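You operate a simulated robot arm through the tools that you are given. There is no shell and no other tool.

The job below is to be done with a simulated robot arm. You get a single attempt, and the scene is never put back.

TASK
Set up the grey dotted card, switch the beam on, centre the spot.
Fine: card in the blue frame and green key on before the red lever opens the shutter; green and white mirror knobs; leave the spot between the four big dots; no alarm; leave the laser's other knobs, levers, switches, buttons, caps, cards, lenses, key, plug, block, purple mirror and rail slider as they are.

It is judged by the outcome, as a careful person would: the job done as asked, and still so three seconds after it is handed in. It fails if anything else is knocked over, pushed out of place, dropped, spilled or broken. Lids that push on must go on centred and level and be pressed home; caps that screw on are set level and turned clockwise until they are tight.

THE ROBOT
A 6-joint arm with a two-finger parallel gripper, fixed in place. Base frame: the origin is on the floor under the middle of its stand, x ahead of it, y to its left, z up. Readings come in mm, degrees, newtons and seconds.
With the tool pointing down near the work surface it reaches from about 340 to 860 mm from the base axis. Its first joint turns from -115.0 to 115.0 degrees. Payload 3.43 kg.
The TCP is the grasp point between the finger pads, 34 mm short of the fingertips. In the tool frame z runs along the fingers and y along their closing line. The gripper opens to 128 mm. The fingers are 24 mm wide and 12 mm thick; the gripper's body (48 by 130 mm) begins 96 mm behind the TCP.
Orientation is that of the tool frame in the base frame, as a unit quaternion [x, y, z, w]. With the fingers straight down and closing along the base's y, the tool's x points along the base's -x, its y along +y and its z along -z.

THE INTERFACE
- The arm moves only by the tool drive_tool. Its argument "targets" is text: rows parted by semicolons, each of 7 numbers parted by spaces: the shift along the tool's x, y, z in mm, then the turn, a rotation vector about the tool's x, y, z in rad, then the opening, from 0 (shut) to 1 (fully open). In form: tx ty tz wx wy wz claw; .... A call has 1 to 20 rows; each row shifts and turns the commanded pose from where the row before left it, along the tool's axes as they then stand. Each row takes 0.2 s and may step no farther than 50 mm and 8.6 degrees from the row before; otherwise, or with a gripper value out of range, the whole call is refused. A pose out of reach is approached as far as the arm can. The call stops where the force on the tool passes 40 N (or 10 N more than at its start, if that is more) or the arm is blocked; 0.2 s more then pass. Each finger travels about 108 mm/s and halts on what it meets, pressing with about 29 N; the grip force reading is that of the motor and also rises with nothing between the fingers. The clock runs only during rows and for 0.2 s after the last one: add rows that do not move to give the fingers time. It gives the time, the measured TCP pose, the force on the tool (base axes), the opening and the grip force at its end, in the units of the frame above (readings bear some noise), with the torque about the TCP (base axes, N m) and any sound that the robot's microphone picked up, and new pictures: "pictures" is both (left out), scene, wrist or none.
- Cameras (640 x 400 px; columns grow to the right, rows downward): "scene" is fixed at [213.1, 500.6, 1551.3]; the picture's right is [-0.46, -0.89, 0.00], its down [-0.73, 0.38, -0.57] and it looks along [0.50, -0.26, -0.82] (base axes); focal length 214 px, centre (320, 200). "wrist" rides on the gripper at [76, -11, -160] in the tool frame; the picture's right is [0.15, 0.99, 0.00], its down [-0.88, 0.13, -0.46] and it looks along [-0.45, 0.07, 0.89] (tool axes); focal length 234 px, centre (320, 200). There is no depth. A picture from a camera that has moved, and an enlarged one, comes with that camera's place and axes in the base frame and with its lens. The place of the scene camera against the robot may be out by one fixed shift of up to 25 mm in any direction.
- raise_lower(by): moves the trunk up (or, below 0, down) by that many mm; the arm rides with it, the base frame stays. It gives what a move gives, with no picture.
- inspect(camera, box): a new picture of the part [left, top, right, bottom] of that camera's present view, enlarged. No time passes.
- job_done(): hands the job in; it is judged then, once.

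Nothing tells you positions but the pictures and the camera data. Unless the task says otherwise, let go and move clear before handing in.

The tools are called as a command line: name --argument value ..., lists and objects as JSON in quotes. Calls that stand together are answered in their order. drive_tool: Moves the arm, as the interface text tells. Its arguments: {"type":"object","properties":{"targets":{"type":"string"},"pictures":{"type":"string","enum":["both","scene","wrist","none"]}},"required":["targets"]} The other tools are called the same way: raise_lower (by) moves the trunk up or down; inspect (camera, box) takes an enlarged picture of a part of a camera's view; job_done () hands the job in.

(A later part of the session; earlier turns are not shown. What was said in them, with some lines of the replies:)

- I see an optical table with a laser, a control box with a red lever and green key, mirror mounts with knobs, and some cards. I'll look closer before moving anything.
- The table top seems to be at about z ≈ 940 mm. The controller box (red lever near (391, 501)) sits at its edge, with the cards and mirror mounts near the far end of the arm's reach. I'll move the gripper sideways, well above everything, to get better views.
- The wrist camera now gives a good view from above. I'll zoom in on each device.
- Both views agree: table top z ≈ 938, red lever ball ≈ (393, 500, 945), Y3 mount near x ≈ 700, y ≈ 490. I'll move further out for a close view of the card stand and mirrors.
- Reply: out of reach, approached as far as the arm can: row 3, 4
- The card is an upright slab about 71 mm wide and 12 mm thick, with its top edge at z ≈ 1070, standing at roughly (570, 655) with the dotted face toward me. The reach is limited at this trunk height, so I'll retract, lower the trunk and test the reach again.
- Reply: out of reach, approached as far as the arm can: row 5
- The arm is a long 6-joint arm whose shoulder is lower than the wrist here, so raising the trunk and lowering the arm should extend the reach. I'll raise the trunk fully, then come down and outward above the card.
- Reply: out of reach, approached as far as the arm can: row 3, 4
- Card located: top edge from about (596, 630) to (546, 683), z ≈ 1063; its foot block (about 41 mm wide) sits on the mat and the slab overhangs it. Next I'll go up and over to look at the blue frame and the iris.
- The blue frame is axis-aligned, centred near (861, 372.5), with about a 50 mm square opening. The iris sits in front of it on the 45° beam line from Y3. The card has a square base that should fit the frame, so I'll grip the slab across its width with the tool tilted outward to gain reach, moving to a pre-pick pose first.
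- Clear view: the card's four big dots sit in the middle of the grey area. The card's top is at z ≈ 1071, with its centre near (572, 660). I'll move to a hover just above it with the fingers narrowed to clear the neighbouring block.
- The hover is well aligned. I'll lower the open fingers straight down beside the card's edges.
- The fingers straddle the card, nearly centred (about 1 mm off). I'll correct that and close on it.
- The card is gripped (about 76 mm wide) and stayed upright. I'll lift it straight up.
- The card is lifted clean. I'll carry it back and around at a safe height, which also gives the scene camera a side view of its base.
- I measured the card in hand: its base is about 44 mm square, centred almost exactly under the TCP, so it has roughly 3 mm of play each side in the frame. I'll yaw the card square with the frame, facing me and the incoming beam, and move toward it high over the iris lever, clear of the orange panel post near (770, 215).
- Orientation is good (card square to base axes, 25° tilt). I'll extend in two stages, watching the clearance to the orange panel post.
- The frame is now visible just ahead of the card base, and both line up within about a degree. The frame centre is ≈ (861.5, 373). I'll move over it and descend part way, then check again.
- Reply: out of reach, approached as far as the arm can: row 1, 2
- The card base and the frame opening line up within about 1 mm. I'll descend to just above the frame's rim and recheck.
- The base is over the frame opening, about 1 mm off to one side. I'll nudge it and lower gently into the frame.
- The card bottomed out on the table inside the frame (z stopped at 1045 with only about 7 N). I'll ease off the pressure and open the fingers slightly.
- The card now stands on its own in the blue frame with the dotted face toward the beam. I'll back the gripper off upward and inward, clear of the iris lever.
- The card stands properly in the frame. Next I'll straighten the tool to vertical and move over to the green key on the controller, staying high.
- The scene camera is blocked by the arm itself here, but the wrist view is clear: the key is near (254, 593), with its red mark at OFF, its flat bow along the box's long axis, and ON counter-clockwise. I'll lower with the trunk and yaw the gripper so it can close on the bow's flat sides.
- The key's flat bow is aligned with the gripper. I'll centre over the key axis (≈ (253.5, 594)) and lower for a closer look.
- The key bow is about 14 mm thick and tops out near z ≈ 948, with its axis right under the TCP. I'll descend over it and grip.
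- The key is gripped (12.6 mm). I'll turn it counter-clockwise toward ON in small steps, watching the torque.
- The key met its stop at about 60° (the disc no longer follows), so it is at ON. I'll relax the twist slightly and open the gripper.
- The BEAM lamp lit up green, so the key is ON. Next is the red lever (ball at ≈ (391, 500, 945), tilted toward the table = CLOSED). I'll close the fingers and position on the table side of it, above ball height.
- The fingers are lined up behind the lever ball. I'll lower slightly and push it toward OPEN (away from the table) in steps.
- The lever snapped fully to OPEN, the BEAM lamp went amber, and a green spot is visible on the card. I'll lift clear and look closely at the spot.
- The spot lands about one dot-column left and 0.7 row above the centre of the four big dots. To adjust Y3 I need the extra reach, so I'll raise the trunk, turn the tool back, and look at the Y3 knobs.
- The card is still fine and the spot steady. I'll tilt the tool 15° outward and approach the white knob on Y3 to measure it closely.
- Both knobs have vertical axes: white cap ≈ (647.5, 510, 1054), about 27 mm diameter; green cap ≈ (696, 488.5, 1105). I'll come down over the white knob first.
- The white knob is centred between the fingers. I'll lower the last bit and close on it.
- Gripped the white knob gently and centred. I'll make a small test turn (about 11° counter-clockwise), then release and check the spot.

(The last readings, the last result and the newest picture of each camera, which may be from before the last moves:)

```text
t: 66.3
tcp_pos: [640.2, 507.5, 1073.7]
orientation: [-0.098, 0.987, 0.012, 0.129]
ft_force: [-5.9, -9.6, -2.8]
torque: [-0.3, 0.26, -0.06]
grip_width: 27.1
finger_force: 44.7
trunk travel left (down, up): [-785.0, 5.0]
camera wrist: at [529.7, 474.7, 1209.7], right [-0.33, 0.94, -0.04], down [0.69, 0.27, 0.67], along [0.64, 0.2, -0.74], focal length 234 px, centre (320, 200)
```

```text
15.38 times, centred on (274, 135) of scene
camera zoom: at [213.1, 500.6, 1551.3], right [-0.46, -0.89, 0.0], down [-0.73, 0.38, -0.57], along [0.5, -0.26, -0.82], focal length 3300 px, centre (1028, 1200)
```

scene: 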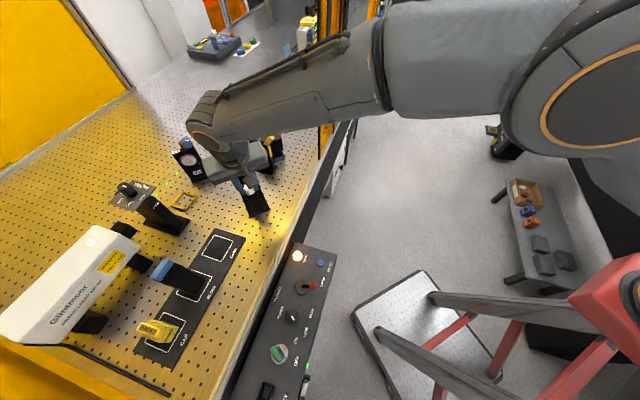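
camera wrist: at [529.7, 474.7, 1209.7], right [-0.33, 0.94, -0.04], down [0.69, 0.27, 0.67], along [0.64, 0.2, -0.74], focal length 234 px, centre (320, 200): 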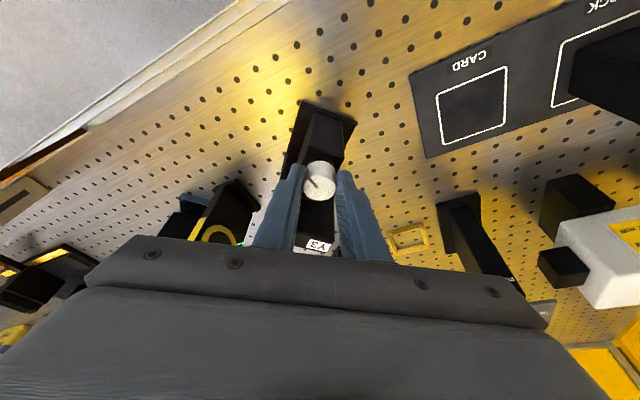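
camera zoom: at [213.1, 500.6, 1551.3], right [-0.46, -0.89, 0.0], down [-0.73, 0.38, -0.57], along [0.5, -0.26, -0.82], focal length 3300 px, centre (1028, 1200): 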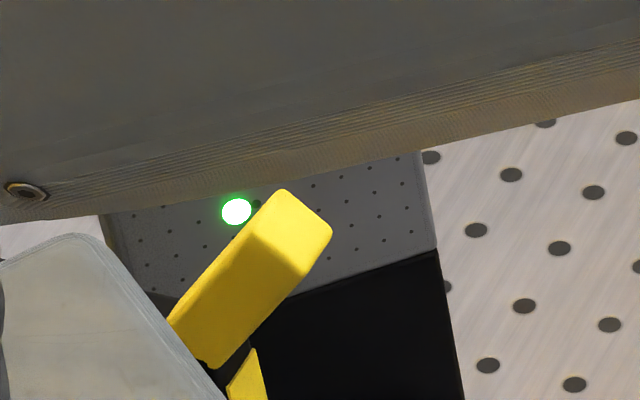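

White moves the spot downward: about 0.29 row for this 11.5° turn, in the right direction, and the spot can be seen from the scene camera without releasing. I'll re-centre slightly to relieve the side force and turn about 16.5° further.

drive_tool --targets "0.5 -0.7 -0.1 0 0 0 0.1; 0 -0.67 0 -0.025 0 -0.0925 0.1; 0 -0.67 0 -0.025 0 -0.0925 0.1; 0 -0.67 0 -0.025 0 -0.0925 0.1; 0 0 0 0 0 0 0.1" --pictures "wrist"

inspect --camera "scene" --box '[258, 122, 290, 148]'

inspect --camera "wrist" --box '[240, 110, 400, 240]'

```text
t: 67.5
tcp_pos: [641.2, 505.3, 1072.0]
orientation: [-0.24, 0.962, 0.031, 0.127]
ft_force: [-7.1, -8.3, -9.6]
torque: [-0.25, 0.23, -0.05]
grip_width: 27.1
finger_force: 44.6
trunk travel left (down, up): [-785.0, 5.0]
camera wrist: at [544.6, 442.2, 1209.7], right [-0.59, 0.81, -0.04], down [0.59, 0.46, 0.67], along [0.56, 0.37, -0.74], focal length 234 px, centre (320, 200)
```

wrist: 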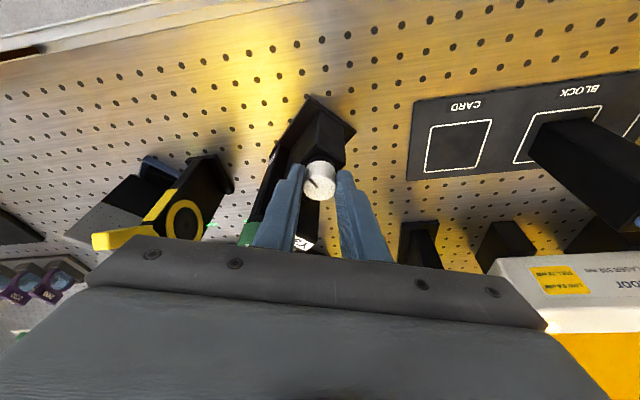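

```text
15.38 times, centred on (274, 135) of scene
camera zoom: at [213.1, 500.6, 1551.3], right [-0.46, -0.89, 0.0], down [-0.73, 0.38, -0.57], along [0.5, -0.26, -0.82], focal length 3300 px, centre (1028, 1200)
```

zoom: 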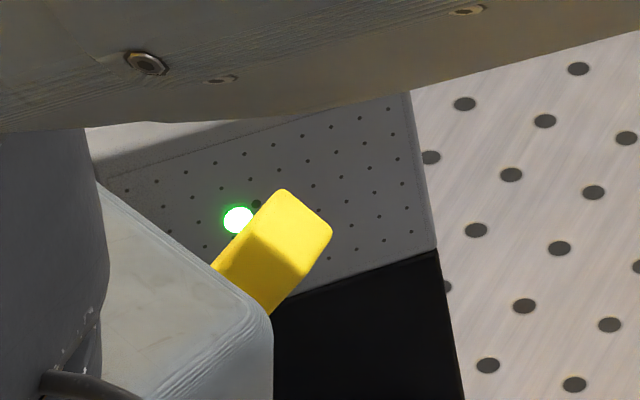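

```text
3.08 times, centred on (320, 175) of wrist
camera zoom: at [544.6, 442.2, 1209.7], right [-0.59, 0.81, -0.04], down [0.59, 0.46, 0.67], along [0.56, 0.37, -0.74], focal length 720 px, centre (320, 277)
```

zoom: 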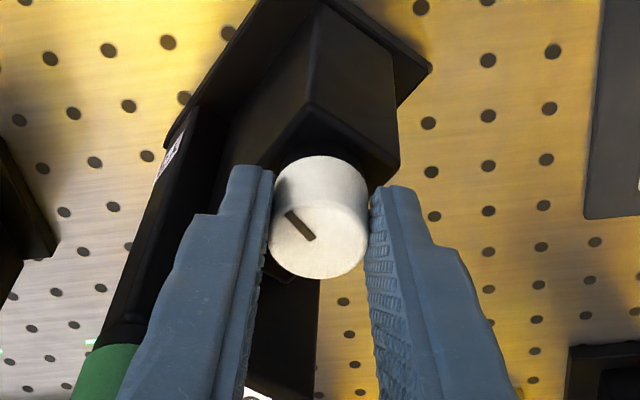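

The vertical offset is now nearly corrected (about 0.05 row left). I'll release the white knob, rise, and hover over the green knob.

drive_tool --targets "0 0 0 0 0 0 0.3; 0 0 0 0 0 0 0.4; -10.4 0 -38.6 0 0 0 0.4; -10.4 0 -38.6 0 0 0 0.4; -17 -20.1 0.5 0 0 0 0.4; -17 -20.1 0.5 0 0 0 0.4; 0 0 0 0 0 0 0.4"

inspect --camera "wrist" --box '[240, 90, 400, 240]'

inspect --camera "scene" --box '[258, 122, 290, 148]'

inspect --camera "wrist" --box '[120, 100, 270, 250]'

```text
t: 69.1
tcp_pos: [689.1, 486.7, 1161.3]
orientation: [-0.238, 0.962, 0.031, 0.127]
ft_force: [0.5, 0.2, -0.4]
torque: [0.02, 0.04, -0.01]
grip_width: 51.4
finger_force: 0.1
trunk travel left (down, up): [-785.0, 5.0]
camera wrist: at [592.6, 423.5, 1297.2], right [-0.59, 0.81, -0.04], down [0.59, 0.46, 0.67], along [0.56, 0.37, -0.74], focal length 234 px, centre (320, 200)
```

scene: 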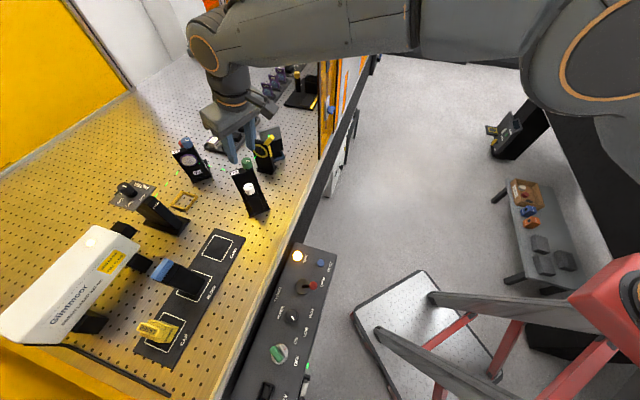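
wrist: 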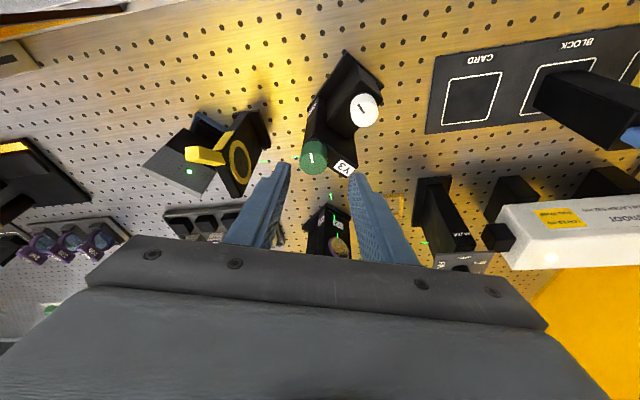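

```text
2.67 times, centred on (320, 165) of wrist
camera zoom: at [592.6, 423.5, 1297.2], right [-0.59, 0.81, -0.04], down [0.59, 0.46, 0.67], along [0.56, 0.37, -0.74], focal length 624 px, centre (320, 293)
```

zoom: 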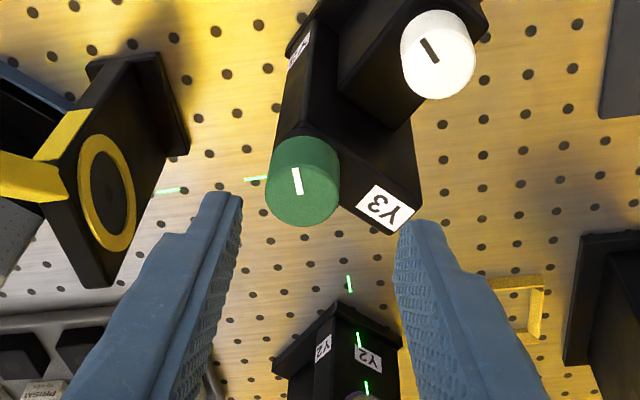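

```text
15.38 times, centred on (274, 135) of scene
camera zoom: at [213.1, 500.6, 1551.3], right [-0.46, -0.89, 0.0], down [-0.73, 0.38, -0.57], along [0.5, -0.26, -0.82], focal length 3300 px, centre (1028, 1200)
```

zoom: 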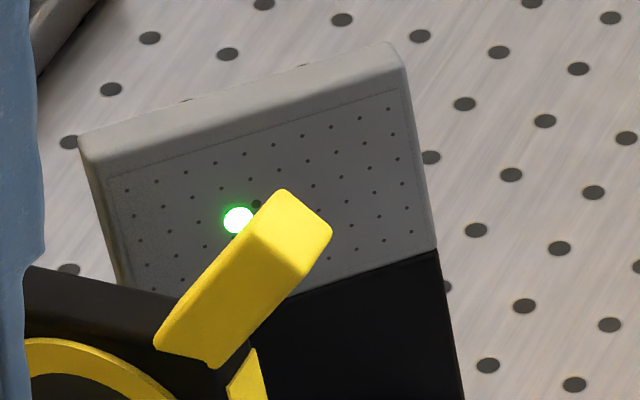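

```text
2.67 times, centred on (195, 175) of wrist
camera zoom: at [592.6, 423.5, 1297.2], right [-0.59, 0.81, -0.04], down [0.59, 0.46, 0.67], along [0.56, 0.37, -0.74], focal length 624 px, centre (653, 267)
```

zoom: 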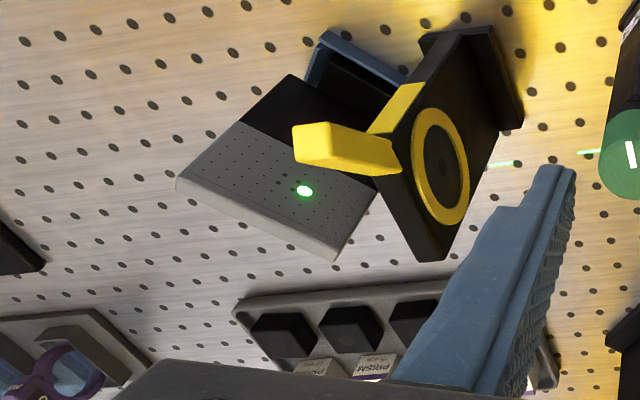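

inspect --camera "wrist" --box '[165, 140, 215, 190]'

inspect --camera "wrist" --box '[295, 130, 345, 180]'

```text
8.00 times, centred on (190, 165) of wrist
camera zoom: at [592.6, 423.5, 1297.2], right [-0.59, 0.81, -0.04], down [0.59, 0.46, 0.67], along [0.56, 0.37, -0.74], focal length 1873 px, centre (1360, 480)
```

zoom: 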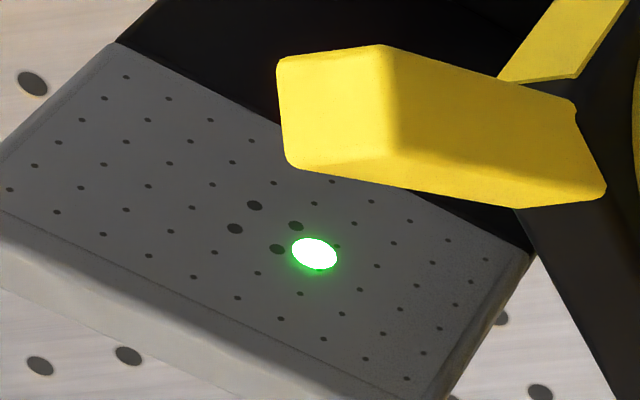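

```text
8.00 times, centred on (320, 155) of wrist
camera zoom: at [592.6, 423.5, 1297.2], right [-0.59, 0.81, -0.04], down [0.59, 0.46, 0.67], along [0.56, 0.37, -0.74], focal length 1873 px, centre (320, 560)
```

zoom: 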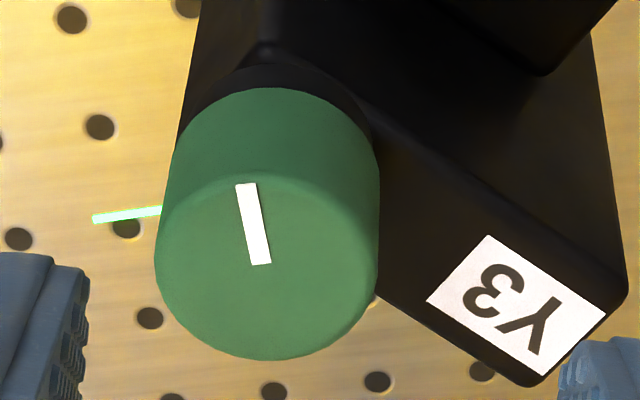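

From this pose the wrist camera sees the four big dots and the spot clearly: the spot is about 1.1–1.2 columns off sideways and essentially right vertically. The green knob's cap is at (705.5, 488, 1100), so I'll move down over it.

drive_tool --targets "-0.2 -3.2 15 0 0 0 0.4; -0.1 -3.2 15.1 0 0 0 0.4; 0 0 0 0 0 0 0.4" --pictures "wrist"

inspect --camera "wrist" --box '[250, 110, 390, 240]'

```text
t: 69.9
tcp_pos: [700.9, 485.2, 1133.3]
orientation: [-0.238, 0.962, 0.031, 0.128]
ft_force: [0.6, -0.3, 0.3]
torque: [-0.03, -0.02, 0.0]
grip_width: 51.3
finger_force: 0.1
trunk travel left (down, up): [-785.0, 5.0]
camera wrist: at [602.8, 422.6, 1269.2], right [-0.59, 0.81, -0.04], down [0.59, 0.46, 0.67], along [0.56, 0.37, -0.74], focal length 234 px, centre (320, 200)
```

wrist: 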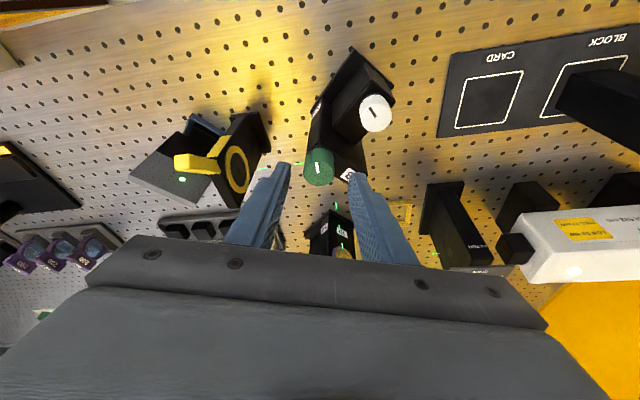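

```text
3.08 times, centred on (320, 175) of wrist
camera zoom: at [602.8, 422.6, 1269.2], right [-0.59, 0.81, -0.04], down [0.59, 0.46, 0.67], along [0.56, 0.37, -0.74], focal length 720 px, centre (320, 277)
```

zoom: 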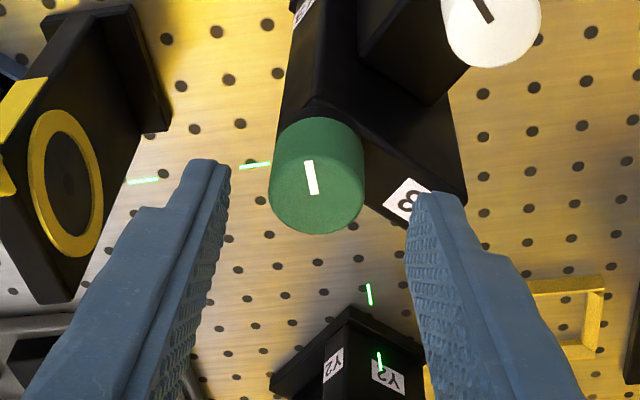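

drive_tool --targets "6 0 13.2 0 0 0 0.4; 0 0 0 0 0 0 0.28; 0 0 0 0 0 0 0.15; 0 0 0 0 0 0 0.1; 0 0 0 0 0 0 0.1" --pictures "wrist"

inspect --camera "wrist" --box '[250, 110, 390, 240]'

inspect --camera "wrist" --box '[145, 155, 205, 215]'

```text
t: 71.1
tcp_pos: [698.4, 482.6, 1118.7]
orientation: [-0.239, 0.962, 0.031, 0.127]
ft_force: [2.5, -4.3, 0.5]
torque: [-0.13, -0.08, -0.04]
grip_width: 27.3
finger_force: 44.6
trunk travel left (down, up): [-785.0, 5.0]
camera wrist: at [601.6, 420.4, 1254.2], right [-0.59, 0.81, -0.04], down [0.59, 0.46, 0.67], along [0.56, 0.37, -0.74], focal length 234 px, centre (320, 200)
```

wrist: 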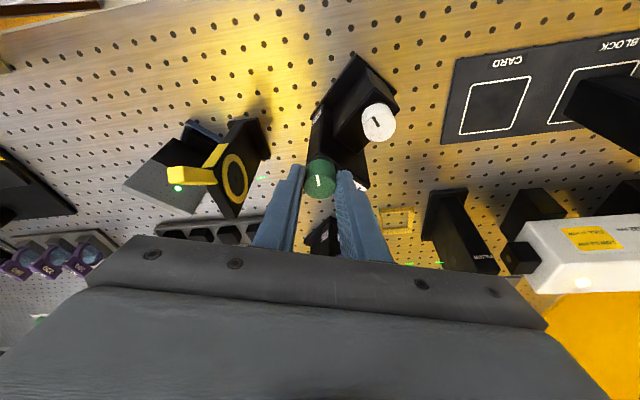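

```text
3.08 times, centred on (320, 175) of wrist
camera zoom: at [601.6, 420.4, 1254.2], right [-0.59, 0.81, -0.04], down [0.59, 0.46, 0.67], along [0.56, 0.37, -0.74], focal length 720 px, centre (320, 277)
```

zoom: 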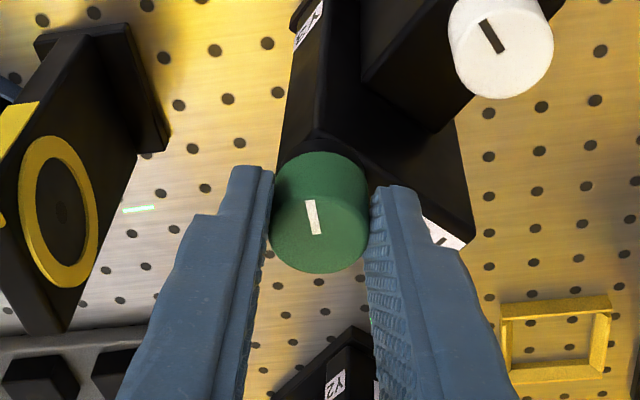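

```text
6.67 times, centred on (175, 185) of wrist
camera zoom: at [601.6, 420.4, 1254.2], right [-0.59, 0.81, -0.04], down [0.59, 0.46, 0.67], along [0.56, 0.37, -0.74], focal length 1561 px, centre (1287, 300)
```

zoom: 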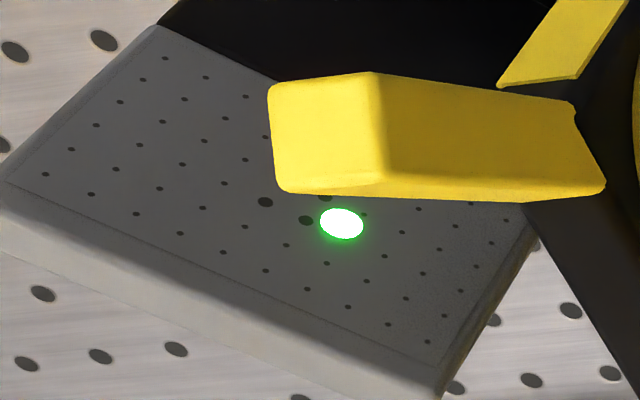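

Gripped the green knob. Small test turn counter-clockwise (about 8.6°), then check the spot.

drive_tool --targets "0 -0.52 0 -0.0194 0 -0.0724 0.1; 0 -0.52 0 -0.0194 0 -0.0724 0.1; 0 0 0 0 0 0 0.1" --pictures "wrist"

inspect --camera "wrist" --box '[125, 145, 225, 225]'

inspect --camera "scene" --box '[258, 122, 290, 148]'

```text
t: 71.9
tcp_pos: [699.5, 481.3, 1118.6]
orientation: [-0.311, 0.941, 0.041, 0.125]
ft_force: [10.1, 0.3, -3.9]
torque: [0.11, -0.39, -0.06]
grip_width: 27.0
finger_force: 45.0
trunk travel left (down, up): [-785.0, 5.0]
camera wrist: at [612.9, 405.5, 1254.1], right [-0.7, 0.71, -0.04], down [0.51, 0.54, 0.67], along [0.5, 0.45, -0.74], focal length 234 px, centre (320, 200)
```

wrist: 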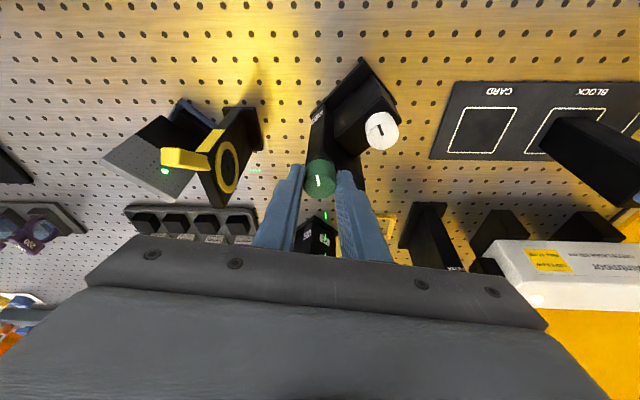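

```text
5.00 times, centred on (175, 185) of wrist
camera zoom: at [612.9, 405.5, 1254.1], right [-0.7, 0.71, -0.04], down [0.51, 0.54, 0.67], along [0.5, 0.45, -0.74], focal length 1171 px, centre (1045, 275)
```

zoom: 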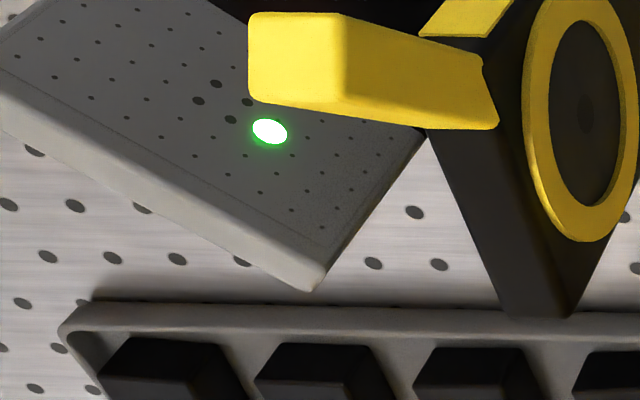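

```text
15.38 times, centred on (274, 135) of scene
camera zoom: at [213.1, 500.6, 1551.3], right [-0.46, -0.89, 0.0], down [-0.73, 0.38, -0.57], along [0.5, -0.26, -0.82], focal length 3300 px, centre (1028, 1200)
```

zoom: 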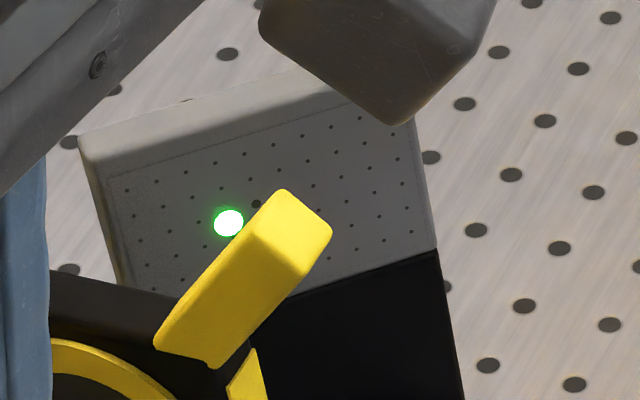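

Counter-clockwise moved it the wrong way (left), about 2.6 columns per radian. I'll now turn the green knob clockwise, checking partway.

drive_tool --targets "0.2 0.69 0 0.0254 0 0.0945 0.1; 0.2 0.69 0 0.0254 0 0.0945 0.1; 0.2 0.69 0 0.0254 0 0.0945 0.1; 0.2 0.69 0 0.0254 0 0.0945 0.1; 0 0 0 0 0 0 0.1" --pictures "wrist"

inspect --camera "wrist" --box '[150, 150, 250, 230]'

inspect --camera "scene" --box '[258, 122, 290, 148]'

```text
t: 73.1
tcp_pos: [697.8, 485.3, 1119.0]
orientation: [-0.121, 0.984, 0.016, 0.131]
ft_force: [24.8, 14.1, -1.3]
torque: [0.38, -0.8, 0.04]
grip_width: 27.4
finger_force: 44.9
trunk travel left (down, up): [-785.0, 5.0]
camera wrist: at [588.2, 447.0, 1254.0], right [-0.38, 0.93, -0.04], down [0.68, 0.3, 0.67], along [0.63, 0.23, -0.74], focal length 234 px, centre (320, 200)
```

wrist: 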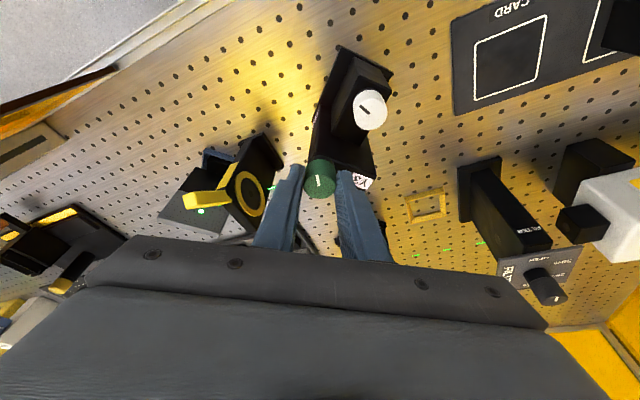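

```text
5.00 times, centred on (200, 190) of wrist
camera zoom: at [588.2, 447.0, 1254.0], right [-0.38, 0.93, -0.04], down [0.68, 0.3, 0.67], along [0.63, 0.23, -0.74], focal length 1171 px, centre (920, 250)
```

zoom: 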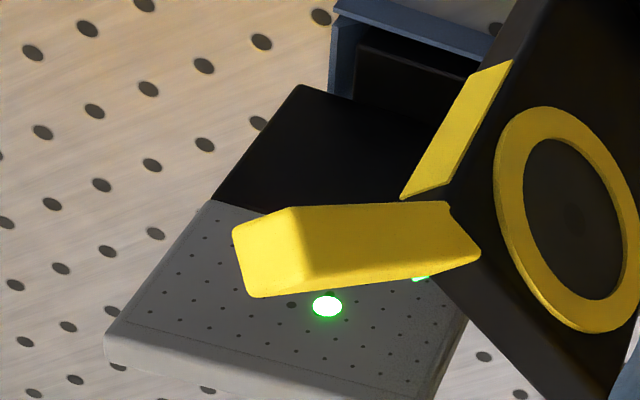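

```text
15.38 times, centred on (274, 135) of scene
camera zoom: at [213.1, 500.6, 1551.3], right [-0.46, -0.89, 0.0], down [-0.73, 0.38, -0.57], along [0.5, -0.26, -0.82], focal length 3300 px, centre (1028, 1200)
```

zoom: 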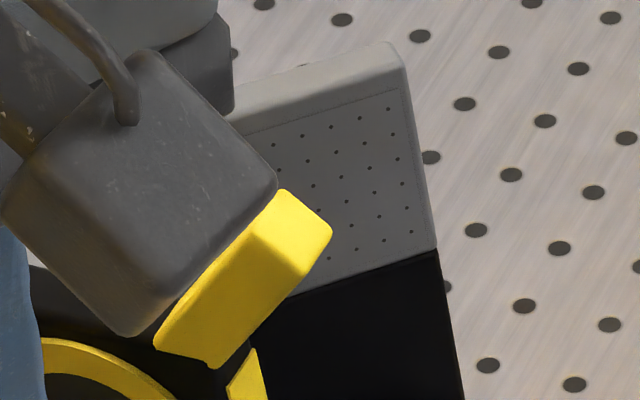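

Side force has built up to about 28 N, so I'll release the knob to relieve it, rise, and inspect the spot from a clear angle.

drive_tool --targets "0 0 0 0 0 0 0.3; 0 0 0 0 0 0 0.4; 0 0 0 0 0 0 0.4" --pictures "wrist"

inspect --camera "wrist" --box '[250, 110, 390, 240]'

inspect --camera "wrist" --box '[150, 150, 250, 230]'

```text
t: 73.9
tcp_pos: [695.6, 483.1, 1118.4]
orientation: [-0.12, 0.984, 0.015, 0.129]
ft_force: [0.0, 0.2, 0.3]
torque: [0.0, 0.02, -0.01]
grip_width: 51.1
finger_force: 0.1
trunk travel left (down, up): [-785.0, 5.0]
camera wrist: at [586.6, 445.6, 1254.2], right [-0.38, 0.93, -0.04], down [0.68, 0.3, 0.67], along [0.63, 0.23, -0.74], focal length 234 px, centre (320, 200)
```

wrist: 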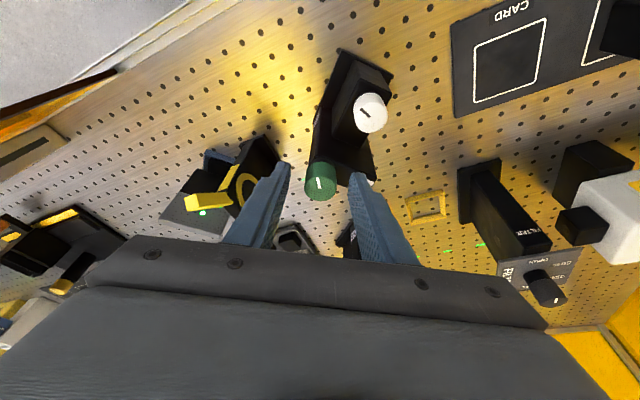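

```text
3.08 times, centred on (320, 175) of wrist
camera zoom: at [586.6, 445.6, 1254.2], right [-0.38, 0.93, -0.04], down [0.68, 0.3, 0.67], along [0.63, 0.23, -0.74], focal length 720 px, centre (320, 277)
```

zoom: 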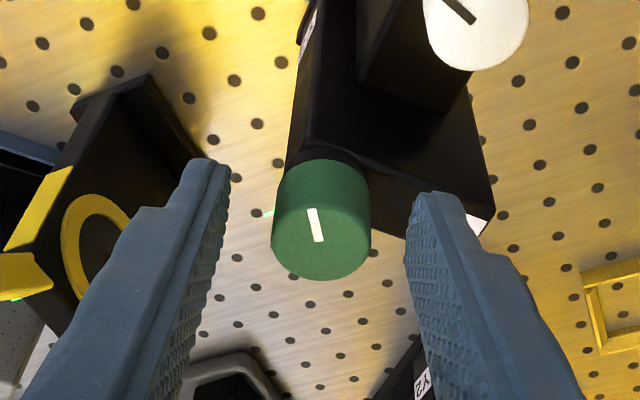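

```text
5.00 times, centred on (200, 190) of wrist
camera zoom: at [586.6, 445.6, 1254.2], right [-0.38, 0.93, -0.04], down [0.68, 0.3, 0.67], along [0.63, 0.23, -0.74], focal length 1171 px, centre (920, 250)
```

zoom: 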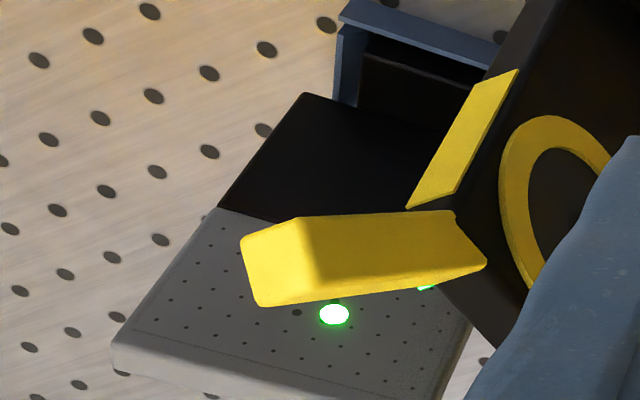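

drive_tool --targets "-5.5 0 -20.7 0 0 0 0.4; -5.5 0 -20.7 0 0 0 0.4; 0 0 0 -0.033 0 -0.12 0.4; 0 0 0 -0.033 0 -0.12 0.4; 0 0 0 0 0 0 0.4"

inspect --camera "wrist" --box '[150, 140, 230, 200]'

inspect --camera "wrist" --box '[250, 70, 410, 200]'

inspect --camera "scene" --box '[258, 122, 290, 148]'

```text
t: 75.1
tcp_pos: [696.5, 482.6, 1159.2]
orientation: [-0.243, 0.961, 0.033, 0.127]
ft_force: [0.3, -0.5, -0.9]
torque: [-0.01, 0.01, 0.04]
grip_width: 51.1
finger_force: 0.1
trunk travel left (down, up): [-785.0, 5.0]
camera wrist: at [600.0, 419.6, 1296.6], right [-0.59, 0.8, -0.04], down [0.58, 0.46, 0.67], along [0.55, 0.38, -0.74], focal length 234 px, centre (320, 200)
```

scene: 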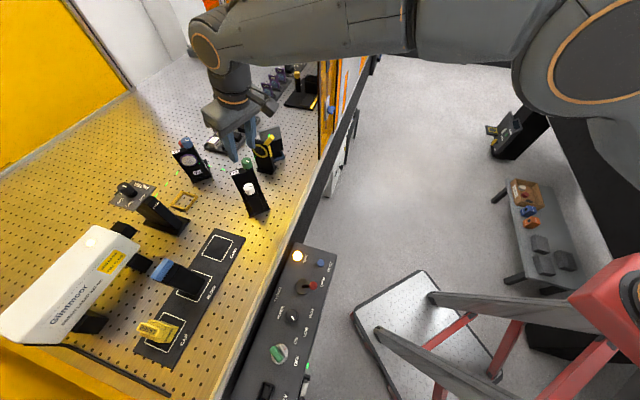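
wrist: 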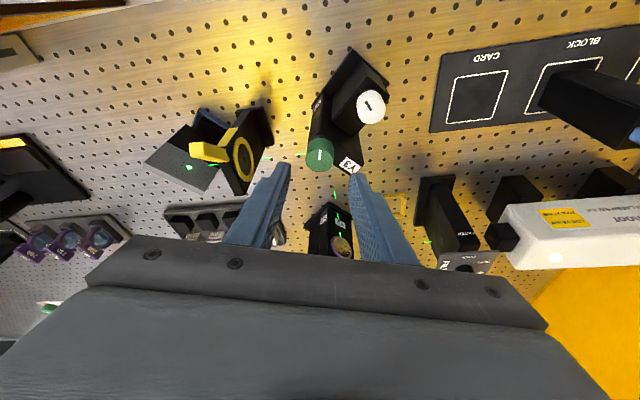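

```text
6.67 times, centred on (190, 170) of wrist
camera zoom: at [600.0, 419.6, 1296.6], right [-0.59, 0.8, -0.04], down [0.58, 0.46, 0.67], along [0.55, 0.38, -0.74], focal length 1561 px, centre (1187, 400)
```

zoom: 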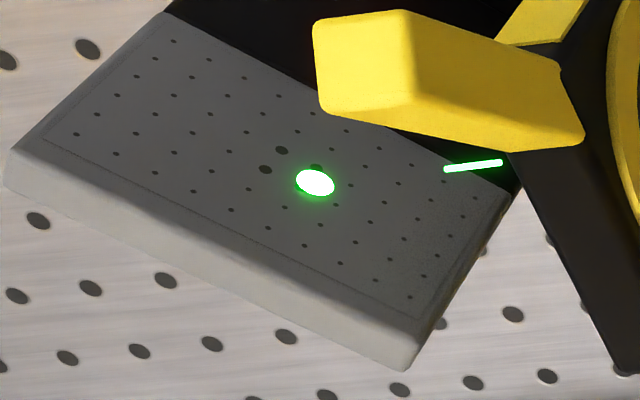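

```text
3.08 times, centred on (330, 135) of wrist
camera zoom: at [600.0, 419.6, 1296.6], right [-0.59, 0.8, -0.04], down [0.58, 0.46, 0.67], along [0.55, 0.38, -0.74], focal length 720 px, centre (289, 400)
```

zoom: 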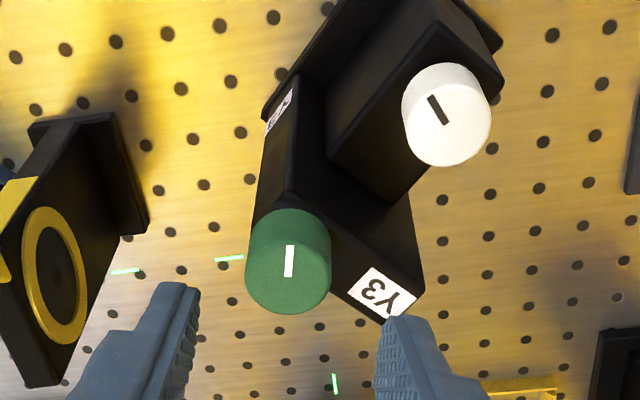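

```text
15.38 times, centred on (274, 135) of scene
camera zoom: at [213.1, 500.6, 1551.3], right [-0.46, -0.89, 0.0], down [-0.73, 0.38, -0.57], along [0.5, -0.26, -0.82], focal length 3300 px, centre (1028, 1200)
```

zoom: 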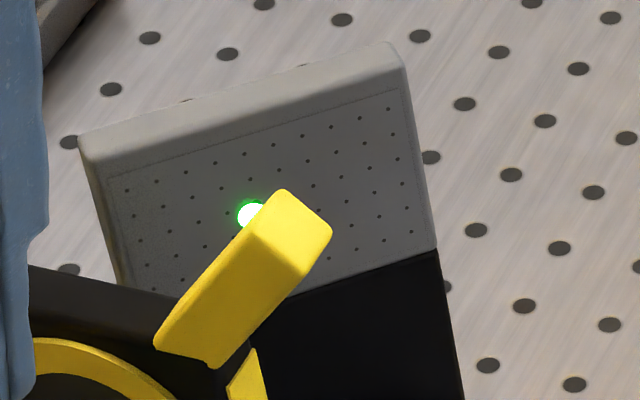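

The mount has not moved (white knob, iris and holes agree), and the spot is now only about 0.73 column off. I'll re-grip the green knob centred on its axis (705, 487) and turn further clockwise.

drive_tool --targets "3.95 -0.1 19.75 0 0 0 0.4; 3.95 -0.1 19.75 0 0 0 0.4; 0 0 0 0 0 0 0.4; 0 0 0 0 0 0 0.28; 0 0 0 0 0 0 0.15; 0 0 0 0 0 0 0.15; 0 0 0 0 0 0 0.15" --pictures "wrist"

inspect --camera "wrist" --box '[250, 110, 390, 240]'

```text
t: 76.7
tcp_pos: [698.4, 483.3, 1119.8]
orientation: [-0.242, 0.961, 0.032, 0.126]
ft_force: [1.4, -2.2, -1.5]
torque: [-0.08, -0.06, -0.05]
grip_width: 27.2
finger_force: 44.8
trunk travel left (down, up): [-785.0, 5.0]
camera wrist: at [602.4, 419.6, 1256.2], right [-0.59, 0.8, -0.04], down [0.58, 0.46, 0.67], along [0.55, 0.38, -0.74], focal length 234 px, centre (320, 200)
```

wrist: 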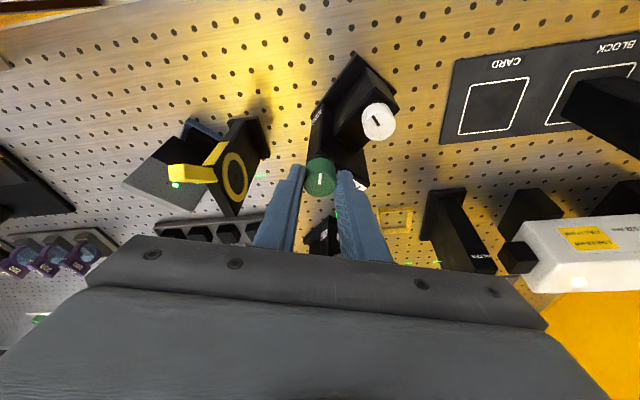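

```text
3.08 times, centred on (320, 175) of wrist
camera zoom: at [602.4, 419.6, 1256.2], right [-0.59, 0.8, -0.04], down [0.58, 0.46, 0.67], along [0.55, 0.38, -0.74], focal length 720 px, centre (320, 277)
```

zoom: 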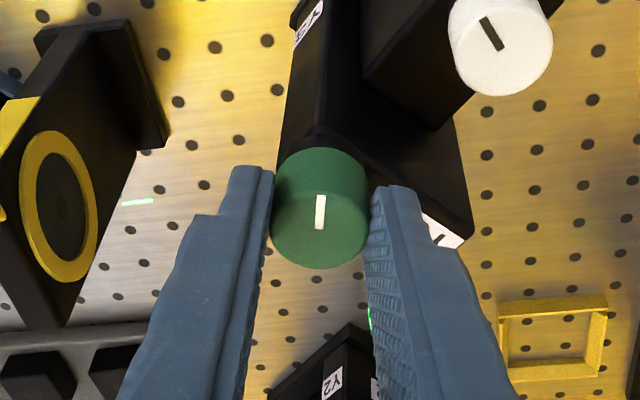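

Low forces this time. Turning the green knob clockwise about 11° first to check forces.

drive_tool --targets "0 0.7 0 0.026 0 0.0965 0.15; 0 0.7 0 0.026 0 0.0965 0.15; 0 0 0 0 0 0 0.15" --pictures "wrist"

inspect --camera "wrist" --box '[145, 150, 245, 230]'

inspect --camera "wrist" --box '[250, 110, 390, 240]'

```text
t: 77.5
tcp_pos: [698.2, 485.7, 1120.3]
orientation: [-0.145, 0.981, 0.02, 0.129]
ft_force: [2.3, -5.2, -2.2]
torque: [-0.19, -0.03, -0.04]
grip_width: 27.0
finger_force: 45.7
trunk travel left (down, up): [-785.0, 5.0]
camera wrist: at [590.9, 441.6, 1256.2], right [-0.42, 0.91, -0.04], down [0.66, 0.34, 0.67], along [0.62, 0.26, -0.74], focal length 234 px, centre (320, 200)
```

wrist: 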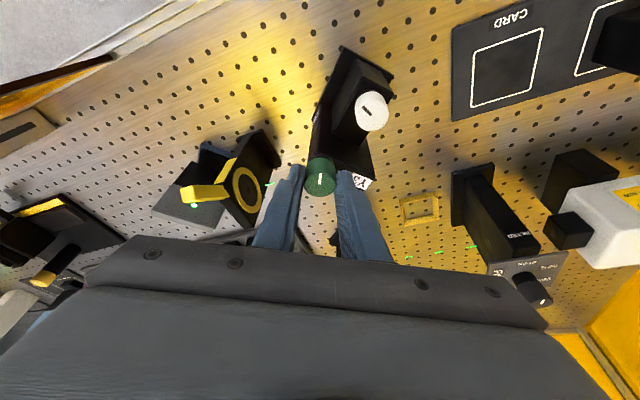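

```text
5.00 times, centred on (195, 190) of wrist
camera zoom: at [590.9, 441.6, 1256.2], right [-0.42, 0.91, -0.04], down [0.66, 0.34, 0.67], along [0.62, 0.26, -0.74], focal length 1171 px, centre (945, 250)
```

zoom: 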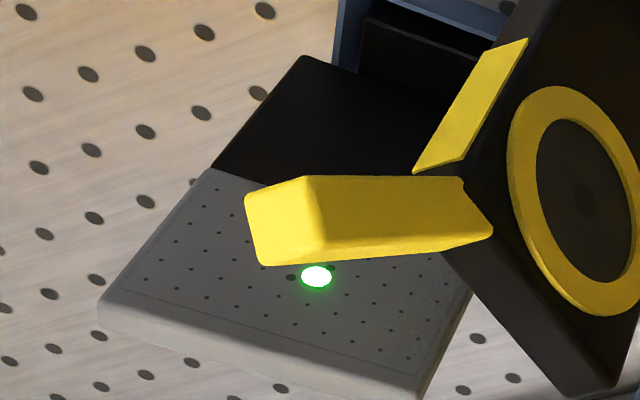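

```text
3.08 times, centred on (320, 175) of wrist
camera zoom: at [590.9, 441.6, 1256.2], right [-0.42, 0.91, -0.04], down [0.66, 0.34, 0.67], along [0.62, 0.26, -0.74], focal length 720 px, centre (320, 277)
```

zoom: 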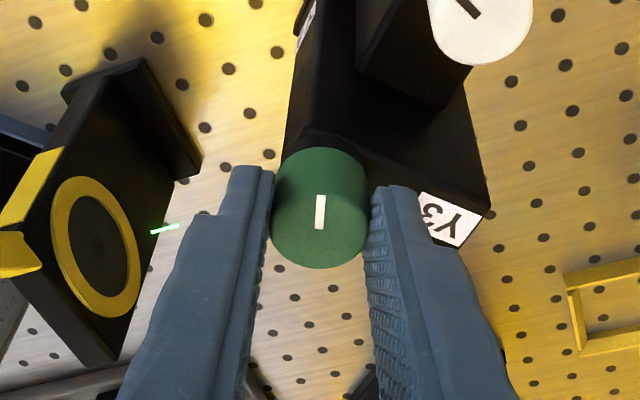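

The spot moved to within about 0.24 column of centre. One more small clockwise step (about 5.5°).

drive_tool --targets "0 0.35 0 0.013 0 0.048 0.15; 0 0.35 0 0.013 0 0.048 0.15; 0 0 0 0 0 0 0.15" --pictures "none"

inspect --camera "wrist" --box '[165, 165, 235, 225]'

```text
t: 78.3
tcp_pos: [697.6, 484.4, 1120.2]
orientation: [-0.096, 0.987, 0.013, 0.13]
ft_force: [7.1, -3.3, -9.1]
torque: [-0.14, -0.25, -0.09]
grip_width: 27.0
finger_force: 45.2
trunk travel left (down, up): [-785.0, 5.0]
```

```text
6.67 times, centred on (200, 195) of wrist
camera zoom: at [587.0, 453.2, 1256.3], right [-0.33, 0.94, -0.04], down [0.69, 0.27, 0.67], along [0.64, 0.19, -0.74], focal length 1561 px, centre (1120, 233)
```

zoom: 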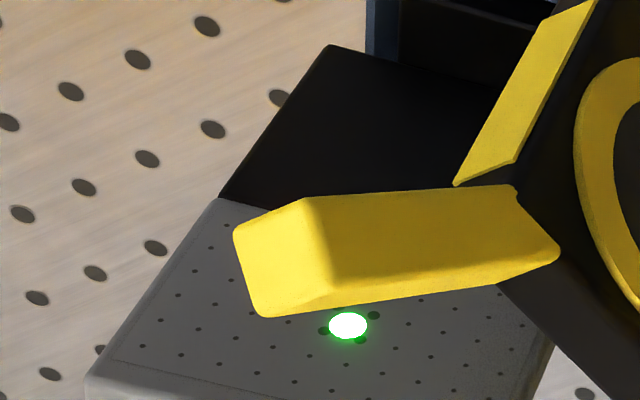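

The spot now sits between the big dots, within about 0.1 row. I'll release the green knob, rise, and take a careful look.

drive_tool --targets "0 0 0 0 0 0 0.3; 0 0 0 0 0 0 0.4; -5.5 0 -20.7 0 0 0 0.4; -5.5 0 -20.7 0 0 0 0.4; 0 0 0 -0.033 0 -0.12 0.4; 0 0 0 -0.033 0 -0.12 0.4; 0 0 0 -0.033 0 -0.12 0.4; 0 0 0 0 0 0 0.4"

inspect --camera "wrist" --box '[150, 130, 240, 210]'

inspect --camera "wrist" --box '[175, 150, 205, 180]'

inspect --camera "scene" --box '[258, 122, 290, 148]'

```text
t: 80.1
tcp_pos: [696.1, 486.2, 1163.8]
orientation: [-0.278, 0.951, 0.038, 0.126]
ft_force: [0.4, -0.3, 0.1]
torque: [0.01, 0.0, 0.01]
grip_width: 51.3
finger_force: 0.1
trunk travel left (down, up): [-785.0, 5.0]
camera wrist: at [605.7, 415.4, 1299.8], right [-0.65, 0.76, -0.04], down [0.55, 0.5, 0.67], along [0.52, 0.42, -0.74], focal length 234 px, centre (320, 200)
```

scene: 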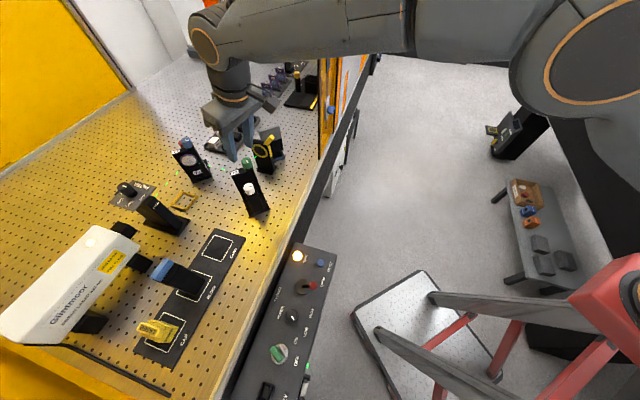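
wrist: 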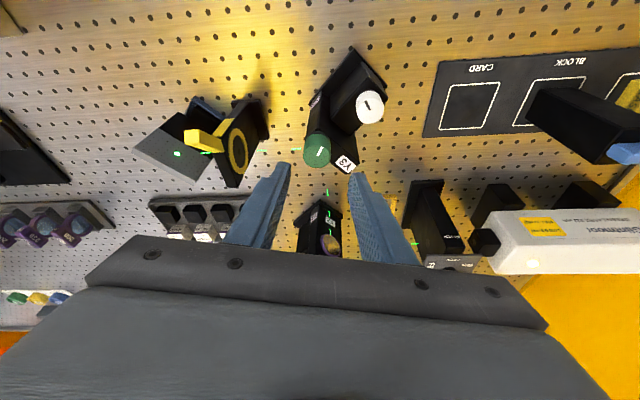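

```text
5.00 times, centred on (195, 170) of wrist
camera zoom: at [605.7, 415.4, 1299.8], right [-0.65, 0.76, -0.04], down [0.55, 0.5, 0.67], along [0.52, 0.42, -0.74], focal length 1171 px, centre (945, 350)
```

zoom: 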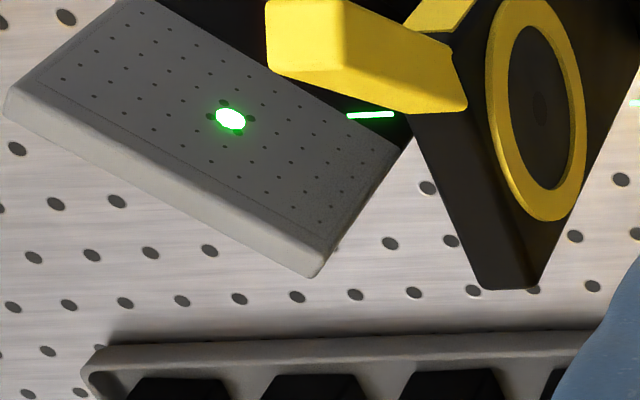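

```text
13.33 times, centred on (190, 165) of wrist
camera zoom: at [605.7, 415.4, 1299.8], right [-0.65, 0.76, -0.04], down [0.55, 0.5, 0.67], along [0.52, 0.42, -0.74], focal length 3122 px, centre (2053, 667)
```

zoom: 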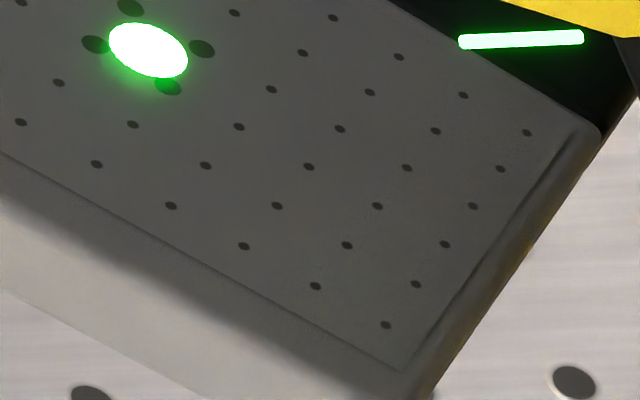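

```text
15.38 times, centred on (274, 135) of scene
camera zoom: at [213.1, 500.6, 1551.3], right [-0.46, -0.89, 0.0], down [-0.73, 0.38, -0.57], along [0.5, -0.26, -0.82], focal length 3300 px, centre (1028, 1200)
```

zoom: 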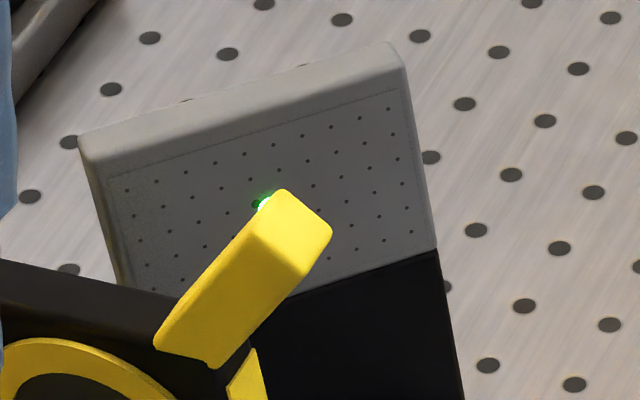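

The spot is now centred among the four big dots: about 0.02 column and 0.08 row off, well under 1 mm. I'll retract the arm clear of everything and do a final check.

drive_tool --targets "-3 0 -25 0 0 0 0.4; 38 0 -18 0 0 0 0.4; 38 0 -18 0 0 0 0.4; 38 0 -18 0 0 0 0.4; 38 0 -18 0 0 0 0.4; 38 0 -18 0 0 0 0.4; 38 0 -18 0 0 0 0.4; 0 0 0 0 0 0 0.4"

inspect --camera "wrist" --box '[140, 60, 300, 180]'

inspect --camera "scene" --box '[180, 230, 372, 400]'

inspect --camera "scene" --box '[100, 100, 320, 260]'

```text
t: 81.9
tcp_pos: [485.4, 349.9, 1232.5]
orientation: [-0.278, 0.951, 0.038, 0.126]
ft_force: [0.1, 0.5, 0.9]
torque: [0.0, -0.03, -0.03]
grip_width: 50.9
finger_force: 0.0
trunk travel left (down, up): [-785.0, 5.0]
camera wrist: at [393.2, 278.6, 1367.8], right [-0.65, 0.76, -0.04], down [0.55, 0.5, 0.67], along [0.53, 0.42, -0.74], focal length 234 px, centre (320, 200)
```

scene: 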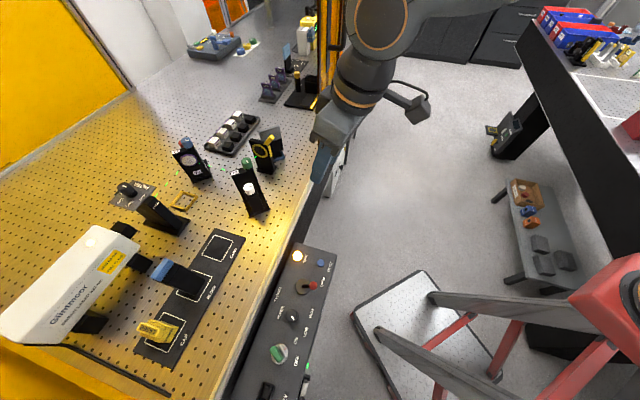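
wrist: 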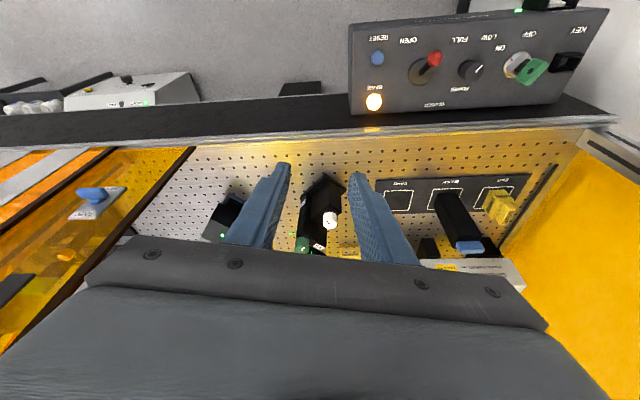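

```text
3.33 times, centred on (220, 120) of wrist
camera zoom: at [393.2, 278.6, 1367.8], right [-0.65, 0.76, -0.04], down [0.55, 0.5, 0.67], along [0.53, 0.42, -0.74], focal length 781 px, centre (653, 467)
```

zoom: 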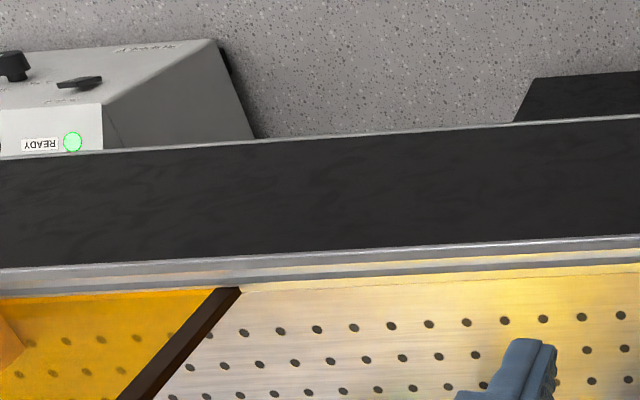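

```text
2.35 times, centred on (276, 315) of scene
camera zoom: at [213.1, 500.6, 1551.3], right [-0.46, -0.89, 0.0], down [-0.73, 0.38, -0.57], along [0.5, -0.26, -0.82], focal length 505 px, centre (424, -71)
```

zoom: 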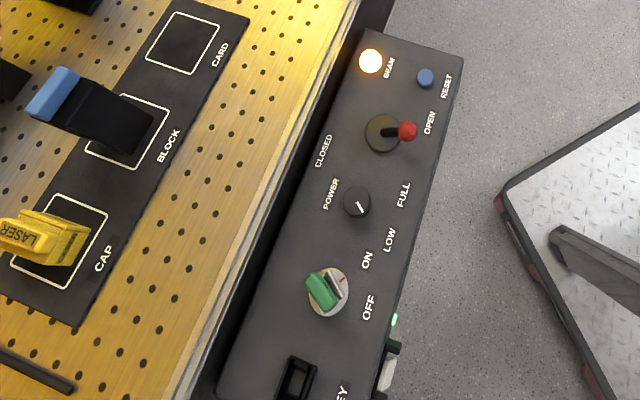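

```text
2.50 times, centred on (210, 180) of scene
camera zoom: at [213.1, 500.6, 1551.3], right [-0.46, -0.89, 0.0], down [-0.73, 0.38, -0.57], along [0.5, -0.26, -0.82], focal length 536 px, centre (595, 250)
```

zoom: 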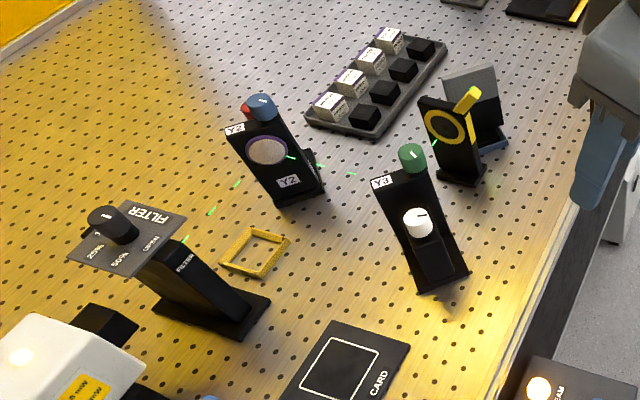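

Everything checks out: the card is in the blue frame, the key is at ON, the lever is at OPEN and the spot is centred between the four big dots. The power knob and the other items are as they were, no alarm has sounded, and the arm is clear. Handing in.

job_done

```text
The job is handed in.
```

The job is done and handed in. The grey dotted card is in the blue frame, and the spot sits between its four big dots, within about 1 mm of centre.

- **Card:** It stands inside the frame with its dotted face toward the robot. The frame is turned about 45° to the beam, so the beam meets the face at that angle.
- **Order:** The card went in first, then the green key was turned to ON. Only then did the red lever go to OPEN, which turned the BEAM lamp amber.
- **Spot:** It started about one dot column left and 0.7 of a row high. I centred it with the white knob (vertical) and the green knob (sideways) on the Y3 mirror.
- **Everything else:** No alarm or other sound was reported. The other items look unmoved in the final pictures, including the power knob, still at LOW. Side force on the green knob briefly reached about 28 N. I released it, and the mirror mount had not moved.

The arm let go and was clear of everything before hand-in.
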